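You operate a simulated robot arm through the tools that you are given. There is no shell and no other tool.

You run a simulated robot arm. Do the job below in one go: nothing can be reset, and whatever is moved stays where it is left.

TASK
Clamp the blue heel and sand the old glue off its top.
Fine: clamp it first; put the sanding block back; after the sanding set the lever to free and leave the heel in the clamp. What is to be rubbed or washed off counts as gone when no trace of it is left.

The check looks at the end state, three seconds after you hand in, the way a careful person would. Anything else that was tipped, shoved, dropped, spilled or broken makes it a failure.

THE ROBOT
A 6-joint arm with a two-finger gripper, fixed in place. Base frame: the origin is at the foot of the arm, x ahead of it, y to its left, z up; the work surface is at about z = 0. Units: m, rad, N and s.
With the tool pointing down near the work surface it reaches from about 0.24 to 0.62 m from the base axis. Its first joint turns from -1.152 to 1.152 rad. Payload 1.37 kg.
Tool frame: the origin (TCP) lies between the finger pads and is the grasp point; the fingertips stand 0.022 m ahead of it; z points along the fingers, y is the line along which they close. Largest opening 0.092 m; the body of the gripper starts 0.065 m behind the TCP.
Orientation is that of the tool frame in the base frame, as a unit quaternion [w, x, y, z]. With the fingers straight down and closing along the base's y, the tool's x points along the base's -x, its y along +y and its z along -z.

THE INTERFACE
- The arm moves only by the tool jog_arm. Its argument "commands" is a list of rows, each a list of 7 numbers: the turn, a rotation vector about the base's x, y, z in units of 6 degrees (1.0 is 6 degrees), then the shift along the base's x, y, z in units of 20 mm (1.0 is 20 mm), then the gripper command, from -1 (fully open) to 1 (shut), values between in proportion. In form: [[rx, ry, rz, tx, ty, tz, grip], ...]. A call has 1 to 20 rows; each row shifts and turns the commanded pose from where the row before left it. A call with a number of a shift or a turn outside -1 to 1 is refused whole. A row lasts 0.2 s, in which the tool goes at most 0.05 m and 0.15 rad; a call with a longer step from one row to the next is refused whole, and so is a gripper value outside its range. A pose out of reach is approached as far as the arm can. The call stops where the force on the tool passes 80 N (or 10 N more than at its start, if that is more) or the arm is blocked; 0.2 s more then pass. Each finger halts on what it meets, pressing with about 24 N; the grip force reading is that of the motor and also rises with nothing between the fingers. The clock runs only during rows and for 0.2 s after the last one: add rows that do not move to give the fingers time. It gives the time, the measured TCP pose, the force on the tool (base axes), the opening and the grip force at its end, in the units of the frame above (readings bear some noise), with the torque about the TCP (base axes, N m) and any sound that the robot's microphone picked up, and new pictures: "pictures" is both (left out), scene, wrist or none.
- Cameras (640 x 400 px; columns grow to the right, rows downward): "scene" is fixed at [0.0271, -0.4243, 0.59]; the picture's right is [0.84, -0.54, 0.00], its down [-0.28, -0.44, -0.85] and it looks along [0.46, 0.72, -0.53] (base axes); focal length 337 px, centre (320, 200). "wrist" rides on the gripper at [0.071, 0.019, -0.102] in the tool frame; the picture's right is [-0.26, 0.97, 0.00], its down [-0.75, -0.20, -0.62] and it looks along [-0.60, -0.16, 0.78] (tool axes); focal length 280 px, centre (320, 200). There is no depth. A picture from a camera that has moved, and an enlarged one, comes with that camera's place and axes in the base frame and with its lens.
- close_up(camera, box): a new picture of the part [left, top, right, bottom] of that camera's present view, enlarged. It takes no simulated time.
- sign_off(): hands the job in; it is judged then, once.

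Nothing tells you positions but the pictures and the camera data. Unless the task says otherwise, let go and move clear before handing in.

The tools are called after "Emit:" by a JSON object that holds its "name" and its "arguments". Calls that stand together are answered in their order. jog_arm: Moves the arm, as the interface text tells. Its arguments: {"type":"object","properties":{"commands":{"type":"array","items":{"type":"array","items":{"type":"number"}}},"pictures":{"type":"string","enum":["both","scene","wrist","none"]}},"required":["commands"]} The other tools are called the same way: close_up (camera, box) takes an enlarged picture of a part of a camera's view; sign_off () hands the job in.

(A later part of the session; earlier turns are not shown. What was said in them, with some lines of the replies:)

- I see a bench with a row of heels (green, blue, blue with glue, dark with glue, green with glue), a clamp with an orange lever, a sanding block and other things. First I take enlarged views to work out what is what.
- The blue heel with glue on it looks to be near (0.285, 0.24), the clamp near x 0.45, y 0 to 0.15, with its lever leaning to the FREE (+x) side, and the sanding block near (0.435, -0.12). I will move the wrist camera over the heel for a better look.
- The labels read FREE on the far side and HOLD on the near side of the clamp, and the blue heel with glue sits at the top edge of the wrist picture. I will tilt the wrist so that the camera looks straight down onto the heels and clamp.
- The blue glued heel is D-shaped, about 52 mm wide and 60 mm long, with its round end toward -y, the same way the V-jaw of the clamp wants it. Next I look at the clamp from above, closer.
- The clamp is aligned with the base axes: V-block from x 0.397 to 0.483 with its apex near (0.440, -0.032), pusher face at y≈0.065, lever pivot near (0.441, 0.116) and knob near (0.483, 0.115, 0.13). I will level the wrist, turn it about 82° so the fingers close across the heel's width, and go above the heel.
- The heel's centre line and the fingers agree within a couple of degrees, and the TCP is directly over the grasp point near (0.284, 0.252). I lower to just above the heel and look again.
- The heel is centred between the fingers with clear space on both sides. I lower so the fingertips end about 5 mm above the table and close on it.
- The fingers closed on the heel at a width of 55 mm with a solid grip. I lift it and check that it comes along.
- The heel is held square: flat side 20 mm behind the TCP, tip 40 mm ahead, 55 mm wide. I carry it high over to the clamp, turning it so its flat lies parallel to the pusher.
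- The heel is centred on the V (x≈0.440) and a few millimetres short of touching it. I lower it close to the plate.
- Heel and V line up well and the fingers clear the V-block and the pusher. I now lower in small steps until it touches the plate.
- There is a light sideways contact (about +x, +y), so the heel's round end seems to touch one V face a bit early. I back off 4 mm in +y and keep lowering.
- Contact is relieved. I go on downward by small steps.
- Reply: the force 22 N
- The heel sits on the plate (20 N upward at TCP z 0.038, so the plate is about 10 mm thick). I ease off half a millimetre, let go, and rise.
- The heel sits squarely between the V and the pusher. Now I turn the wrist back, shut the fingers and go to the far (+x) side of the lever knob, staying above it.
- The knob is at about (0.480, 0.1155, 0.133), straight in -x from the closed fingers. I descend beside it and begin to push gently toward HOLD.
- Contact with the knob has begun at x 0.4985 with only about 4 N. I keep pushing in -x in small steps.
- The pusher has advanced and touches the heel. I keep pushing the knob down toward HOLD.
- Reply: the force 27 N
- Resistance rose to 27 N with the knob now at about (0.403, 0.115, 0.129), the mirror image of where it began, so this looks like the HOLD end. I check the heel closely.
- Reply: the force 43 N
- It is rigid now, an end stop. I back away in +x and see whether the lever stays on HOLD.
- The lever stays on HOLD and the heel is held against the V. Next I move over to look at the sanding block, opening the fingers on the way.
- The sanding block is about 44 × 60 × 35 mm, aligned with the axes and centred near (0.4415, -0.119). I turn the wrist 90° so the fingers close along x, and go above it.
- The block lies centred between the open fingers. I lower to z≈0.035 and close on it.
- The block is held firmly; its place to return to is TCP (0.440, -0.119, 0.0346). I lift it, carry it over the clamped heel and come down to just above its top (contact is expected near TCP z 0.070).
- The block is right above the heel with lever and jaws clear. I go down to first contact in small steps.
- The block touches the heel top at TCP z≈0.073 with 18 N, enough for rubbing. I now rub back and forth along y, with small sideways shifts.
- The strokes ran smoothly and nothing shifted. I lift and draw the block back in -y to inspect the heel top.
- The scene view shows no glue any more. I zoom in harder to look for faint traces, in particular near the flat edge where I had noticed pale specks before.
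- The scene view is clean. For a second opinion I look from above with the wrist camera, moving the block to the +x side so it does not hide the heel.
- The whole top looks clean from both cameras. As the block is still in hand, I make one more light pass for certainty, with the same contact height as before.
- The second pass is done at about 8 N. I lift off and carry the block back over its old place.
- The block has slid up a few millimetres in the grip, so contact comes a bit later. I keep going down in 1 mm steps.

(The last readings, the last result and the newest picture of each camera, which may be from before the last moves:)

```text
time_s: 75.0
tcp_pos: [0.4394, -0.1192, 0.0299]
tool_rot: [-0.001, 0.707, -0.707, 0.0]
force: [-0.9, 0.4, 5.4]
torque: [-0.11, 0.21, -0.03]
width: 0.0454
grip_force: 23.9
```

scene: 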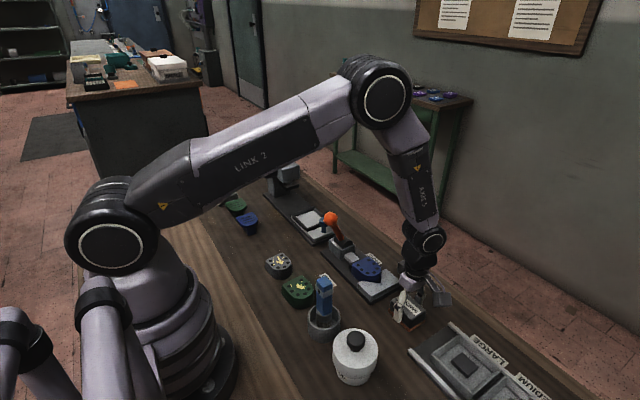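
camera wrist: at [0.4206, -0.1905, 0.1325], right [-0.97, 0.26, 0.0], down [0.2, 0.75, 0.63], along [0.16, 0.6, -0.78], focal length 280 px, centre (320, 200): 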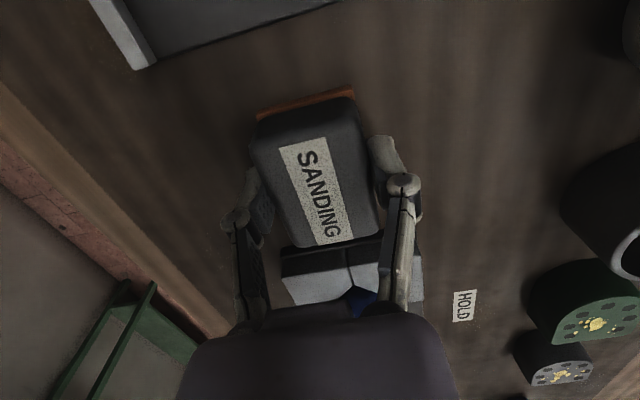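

Contact now, about 5 N. I release the block and rise straight up.

Emit:
{"name": "jog_arm", "arguments": {"commands": [[0, 0, 0, 0, 0, -0.02, 1], [0, 0, 0, 0, 0, 0, -0.1], [0, 0, 0, 0, 0, 0, -0.4], [0, 0, 0, 0, 0, 0, -0.6], [0, 0, 0, 0, 0, 0, -0.6], [0, 0, 0, 0, 0, 0.3, -0.6], [0, 0, 0, 0, 0, 1, -0.6], [0, 0, 0, 0, 0, 1, -0.6], [0, 0, 0, 0, 0, 1, -0.6], [0, 0, 0, 0, 0, 1, -0.6], [0, 0, 0, 0, 0, 1, -0.6], [0, 0, 0, 0, 0, 1, -0.6], [0, 0, 0, 0, 0, 1, -0.6], [0, 0, 0, 0, 0, 1, -0.6], [0, 0, 0, 0, 0, 1, -0.6], [0, 0, 0, 0, 0, 0, -0.6]], "pictures": "both"}}

Emit:
{"name": "close_up", "arguments": {"camera": "scene", "box": [360, 270, 460, 345]}}

Emit:
{"name": "close_up", "arguments": {"camera": "wrist", "box": [240, 0, 440, 200]}}

```text
time_s: 78.4
tcp_pos: [0.44, -0.1184, 0.2172]
tool_rot: [-0.001, 0.707, -0.707, 0.0]
force: [-0.3, -0.4, -1.0]
torque: [0.03, 0.0, 0.0]
width: 0.0734
grip_force: 0.1
camera wrist: at [0.4212, -0.1899, 0.3172], right [-0.97, 0.26, 0.0], down [0.2, 0.75, 0.63], along [0.16, 0.6, -0.78], focal length 280 px, centre (320, 200)
```

scene: 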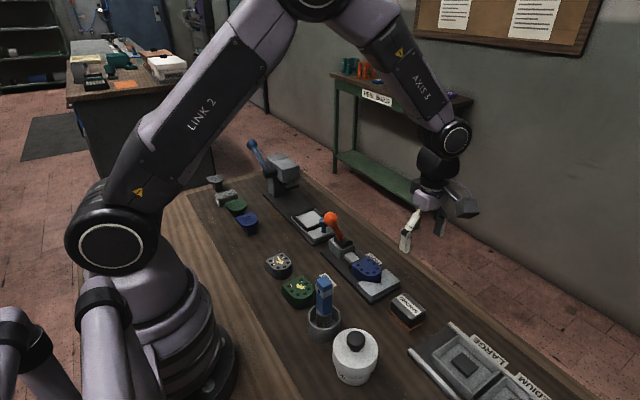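
wrist: 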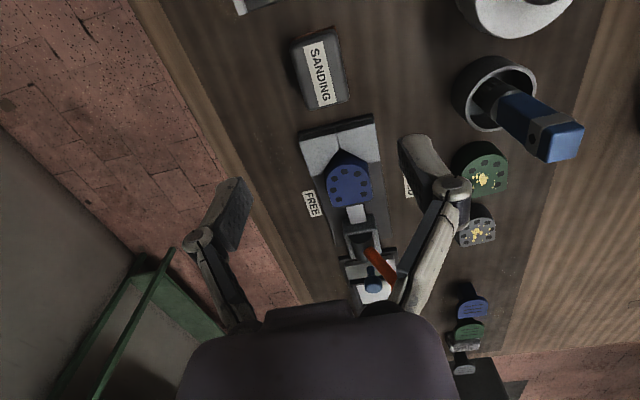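

```text
5.33 times, centred on (410, 308) of scene
camera zoom: at [0.0271, -0.4243, 0.59], right [0.84, -0.54, 0.0], down [-0.28, -0.44, -0.85], along [0.46, 0.72, -0.53], focal length 1796 px, centre (-160, -373)
```

zoom: 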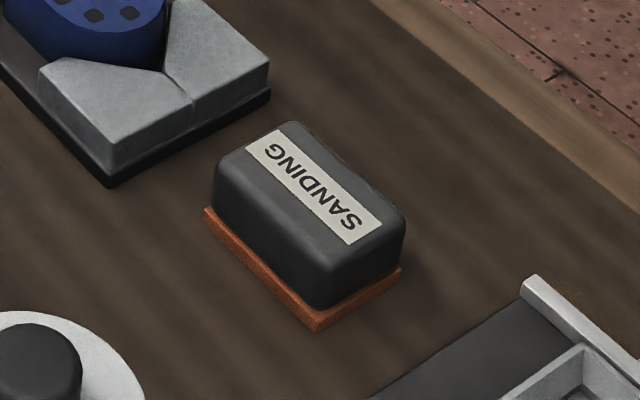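

```text
2.00 times, centred on (340, 100) of wrist
camera zoom: at [0.4212, -0.1899, 0.3172], right [-0.97, 0.26, 0.0], down [0.2, 0.75, 0.63], along [0.16, 0.6, -0.78], focal length 561 px, centre (280, 400)
```

zoom: 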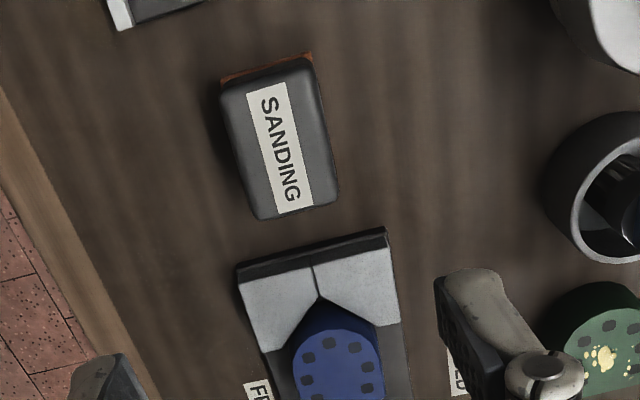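

The sanding block is back on its spot and the heel is clean. Now I turn the wrist back, shut the fingers, and go to the near (-x) side of the lever knob to push it back to FREE.

Emit:
{"name": "jog_arm", "arguments": {"commands": [[0, 0, -1, -0.3, 0.778, 0, 1], [0, 0, -1, -0.3, 0.778, 0, 1], [0, 0, -1, -0.3, 0.778, 0, 1], [0, 0, -1, -0.3, 0.778, 0, 1], [0, 0, -1, -0.3, 0.778, 0, 1], [0, 0, -1, -0.3, 0.778, 0, 1], [0, 0, -1, -0.3, 0.778, 0, 1], [0, 0, -1, -0.3, 0.778, 0, 1], [0, 0, -1, -0.3, 0.778, 0, 1], [0, 0, -1, -0.3, 0.778, 0, 1], [0, 0, -1, -0.3, 0.778, 0, 1], [0, 0, -1, -0.3, 0.778, 0, 1], [0, 0, -1, -0.3, 0.778, 0, 1], [0, 0, -1, -0.3, 0.778, 0, 1], [0, 0, -1, -0.3, 0.778, 0, 1], [0, 0, 0, 0, 0, 0, 1], [0, 0, 0, 0, 0, 0, 1]], "pictures": "both"}}

```text
time_s: 82.0
tcp_pos: [0.3494, 0.1145, 0.2168]
tool_rot: [0.001, -0.001, 1.0, -0.001]
force: [1.3, -0.3, 0.0]
torque: [0.01, -0.01, -0.04]
width: 0.0
grip_force: 24.0
camera wrist: at [0.2784, 0.134, 0.3174], right [0.26, 0.96, 0.0], down [0.75, -0.2, 0.63], along [0.6, -0.16, -0.78], focal length 280 px, centre (320, 200)
```

scene: 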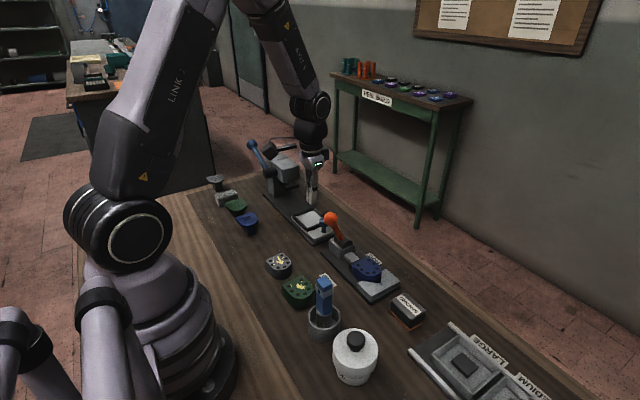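
wrist: 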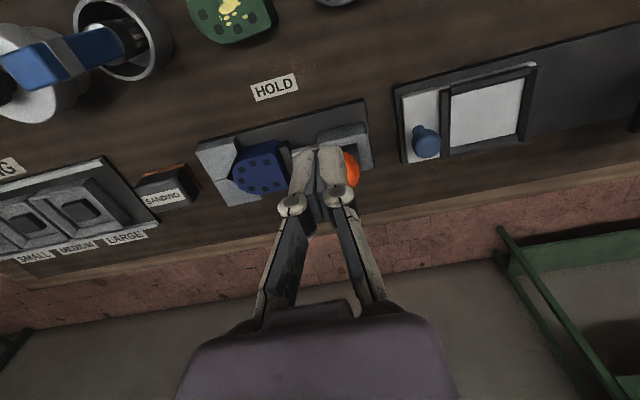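

Emit:
{"name": "jog_arm", "arguments": {"commands": [[0, 0, 0, 0, 0, -1, 1], [0, 0, 0, 0, 0, -1, 1], [0, 0, 0, 0, 0, -1, 1], [0, 0, 0, 0, 0, -1, 1], [0, 0, 0, 0, 0.02, -0.35, 1], [0, 0, 0, 0.5, 0, 0, 1], [0, 0, 0, 0.5, 0, 0, 1], [0, 0, 0, 0.5, 0, 0, 1], [0, 0, 0, 0.5, 0, 0, 1], [0, 0, 0, 0, 0, 0, 1]], "pictures": "both"}}

```text
time_s: 84.2
tcp_pos: [0.3893, 0.1154, 0.1301]
tool_rot: [0.001, 0.0, 1.0, -0.002]
force: [-1.3, 1.0, -1.6]
torque: [-0.04, 0.01, 0.03]
width: 0.0061
grip_force: 28.2
camera wrist: at [0.319, 0.1348, 0.2299], right [0.26, 0.97, 0.0], down [0.75, -0.2, 0.63], along [0.6, -0.16, -0.78], focal length 280 px, centre (320, 200)
```

scene: 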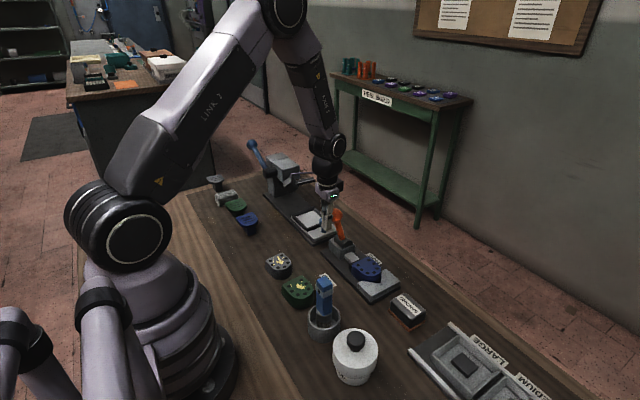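
wrist: 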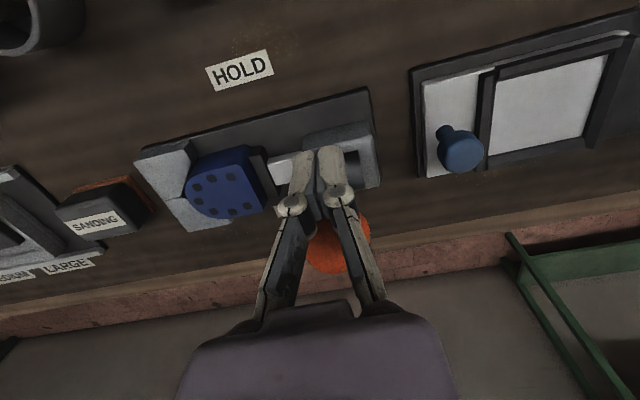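

The knob is moving ahead of the fingers and the pusher retracts. I keep pushing in +x.

Emit:
{"name": "jog_arm", "arguments": {"commands": [[0, 0, 0, 0.5, 0, 0, 1], [0, 0, 0, 0.5, 0, 0, 1], [0, 0, 0, 0.5, 0, 0, 1], [0, 0, 0, 0.4, 0, 0, 1], [0, 0, 0, 0, 0, 0, 1]], "pictures": "both"}}

```text
time_s: 85.4
tcp_pos: [0.4273, 0.1163, 0.1291]
tool_rot: [0.001, -0.001, 1.0, -0.001]
force: [-0.1, 0.3, 0.3]
torque: [-0.03, 0.0, 0.01]
width: 0.0
grip_force: 27.8
camera wrist: at [0.3569, 0.1347, 0.2299], right [0.26, 0.97, 0.0], down [0.75, -0.2, 0.63], along [0.6, -0.16, -0.78], focal length 280 px, centre (320, 200)
```

scene: 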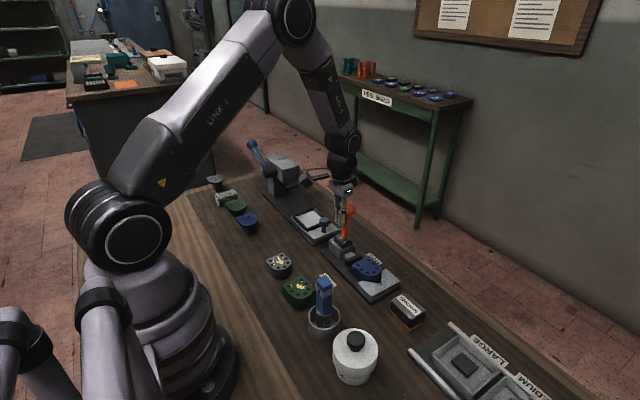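
wrist: 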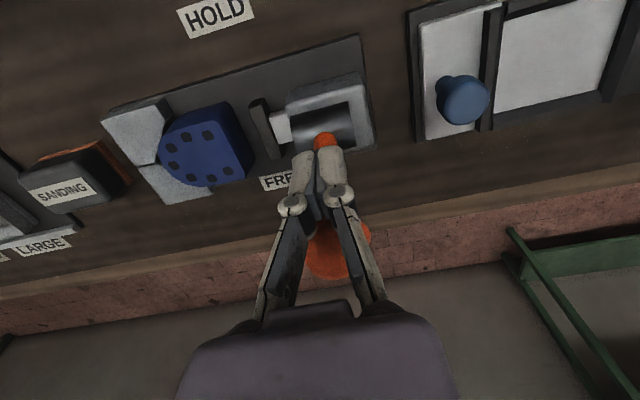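

Emit:
{"name": "jog_arm", "arguments": {"commands": [[0, 0, 0, 0.5, 0, 0, 1], [0, 0, 0, 0.5, 0, 0, 1], [0, 0, 0, 0.4, 0, 0, 1], [0, 0, 0, 0, 0, 0, 1]], "pictures": "wrist"}}

```text
time_s: 86.4
tcp_pos: [0.4524, 0.1152, 0.1289]
tool_rot: [-0.004, -0.001, 1.0, -0.001]
force: [-29.9, 1.9, 19.7]
torque: [0.21, 0.46, -0.06]
width: 0.0061
grip_force: 27.6
camera wrist: at [0.3833, 0.1345, 0.2301], right [0.26, 0.97, 0.0], down [0.76, -0.2, 0.62], along [0.6, -0.17, -0.78], focal length 280 px, centre (320, 200)
```

wrist: 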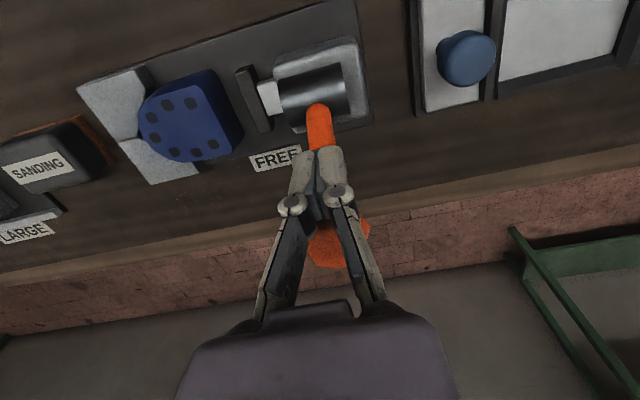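

The lever has met its FREE end stop (30 N). I back off in -x and rise, then inspect everything.

Emit:
{"name": "jog_arm", "arguments": {"commands": [[0, 0, 0, -0.4, 0, 0, 1], [0, 0, 0, -1, 0, 0, 1], [0, 0, 0, -1, 0, 0, 1], [0, 0, 0, -1, 0, 0.3, 1], [0, 0, 0, -0.5, 0, 1, 1], [0, 0, 0, 0, 0, 1, 1], [0, 0, 0, 0, 0, 1, 1], [0, 0, 0, 0, 0, 1, 1], [0, 0, 0, 0, 0, 1, 1], [0, 0, 0, 0, 0, 1, 1], [0, 0, 0, 0, 0, 0, 0]], "pictures": "both"}}

Emit:
{"name": "close_up", "arguments": {"camera": "scene", "box": [310, 190, 450, 330]}}

Emit:
{"name": "close_up", "arguments": {"camera": "wrist", "box": [150, 80, 430, 240]}}

```text
time_s: 88.8
tcp_pos: [0.3787, 0.1163, 0.2552]
tool_rot: [0.001, 0.0, 1.0, 0.0]
force: [-0.4, -0.7, 0.2]
torque: [0.02, 0.01, 0.03]
width: 0.0409
grip_force: 0.1
camera wrist: at [0.3076, 0.1348, 0.3565], right [0.26, 0.97, 0.0], down [0.75, -0.2, 0.63], along [0.6, -0.16, -0.78], focal length 280 px, centre (320, 200)
```

scene: 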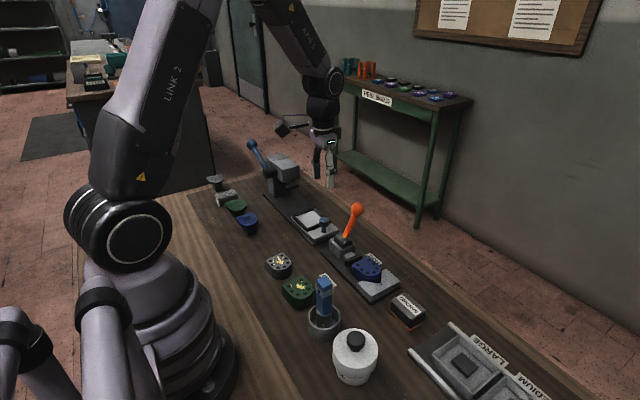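
wrist: 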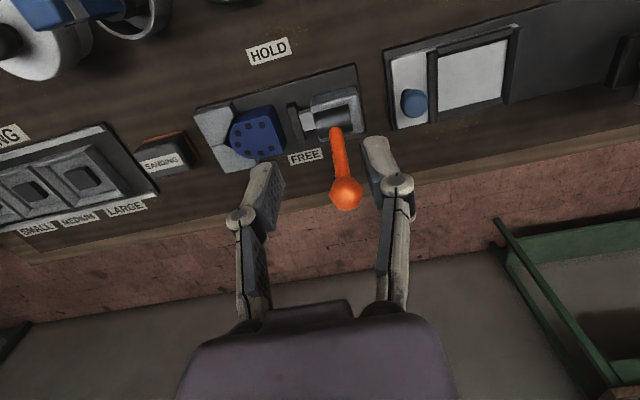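

```text
2.86 times, centred on (380, 260) of scene
camera zoom: at [0.0271, -0.4243, 0.59], right [0.84, -0.54, 0.0], down [-0.28, -0.44, -0.85], along [0.46, 0.72, -0.53], focal length 962 px, centre (149, 29)
```

zoom: 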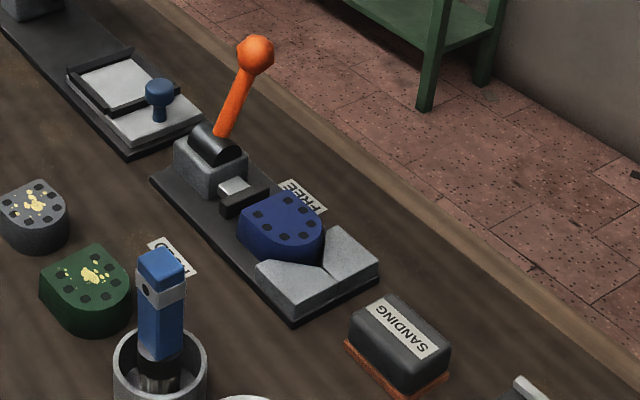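

```text
2.29 times, centred on (290, 160) of wrist
camera zoom: at [0.3076, 0.1348, 0.3565], right [0.26, 0.97, 0.0], down [0.75, -0.2, 0.63], along [0.6, -0.16, -0.78], focal length 641 px, centre (389, 291)
```

zoom: 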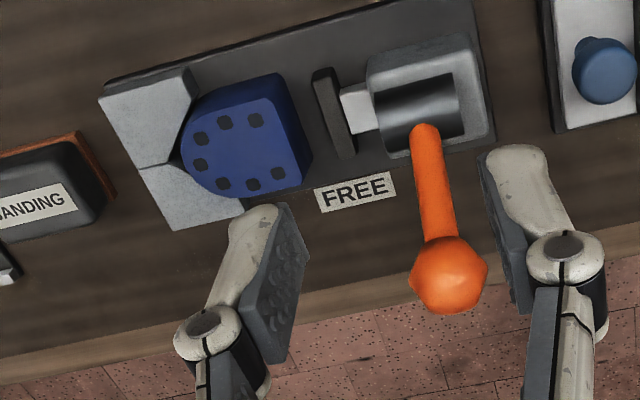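

The lever is back at its first FREE position, the pusher is retracted, the heel rests in the clamp and the sanding block is on its place. One last close look at the heel top before handing in.

Emit:
{"name": "close_up", "arguments": {"camera": "scene", "box": [348, 245, 392, 285]}}

Emit:
{"name": "close_up", "arguments": {"camera": "wrist", "box": [215, 95, 295, 165]}}

```text
10.00 times, centred on (370, 265) of scene
camera zoom: at [0.0271, -0.4243, 0.59], right [0.84, -0.54, 0.0], down [-0.28, -0.44, -0.85], along [0.46, 0.72, -0.53], focal length 3367 px, centre (-180, -450)
```

zoom: 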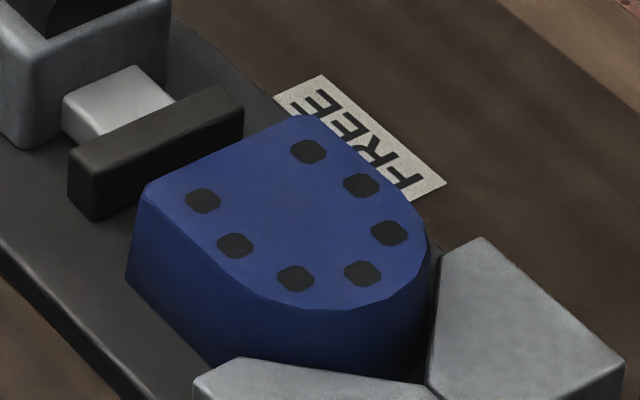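

```text
5.71 times, centred on (255, 130) of wrist
camera zoom: at [0.3076, 0.1348, 0.3565], right [0.26, 0.97, 0.0], down [0.75, -0.2, 0.63], along [0.6, -0.16, -0.78], focal length 1602 px, centre (691, 600)
```

zoom: 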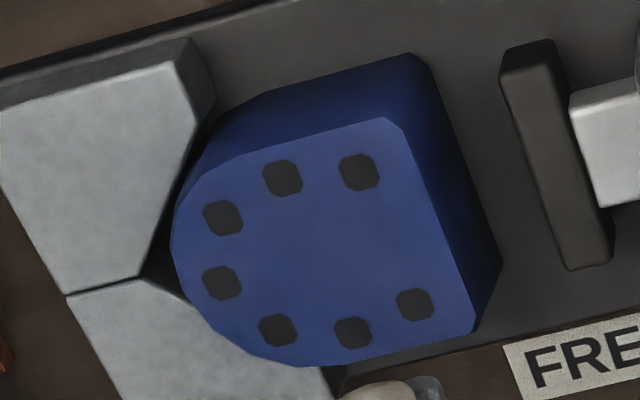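

The heel top shows no glue from either camera. The lever stands on FREE, the heel lies in the clamp, the sanding block is back, and the arm is clear, so I hand the job in.

Emit:
{"name": "sign_off", "arguments": {}}

```text
The job is handed in.
```

The blue heel was clamped and its top sanded, and I handed the job in. The result of the check has not come back.

- **Sanding:** I clamped the heel first, then sanded its top in two passes. Close-ups from both cameras afterwards showed no glue left.
- **Sanding block:** It is back on its original spot. It slid up a few millimetres in the grip while sanding, so I lowered it until it touched the table before letting go.
- **Lever and heel:** The lever is at FREE, against its end stop and where it stood at the start. The heel is still in the clamp.
- **Everything else:** I saw nothing else moved, tipped or dropped. The gripper is empty and clear of the bench.
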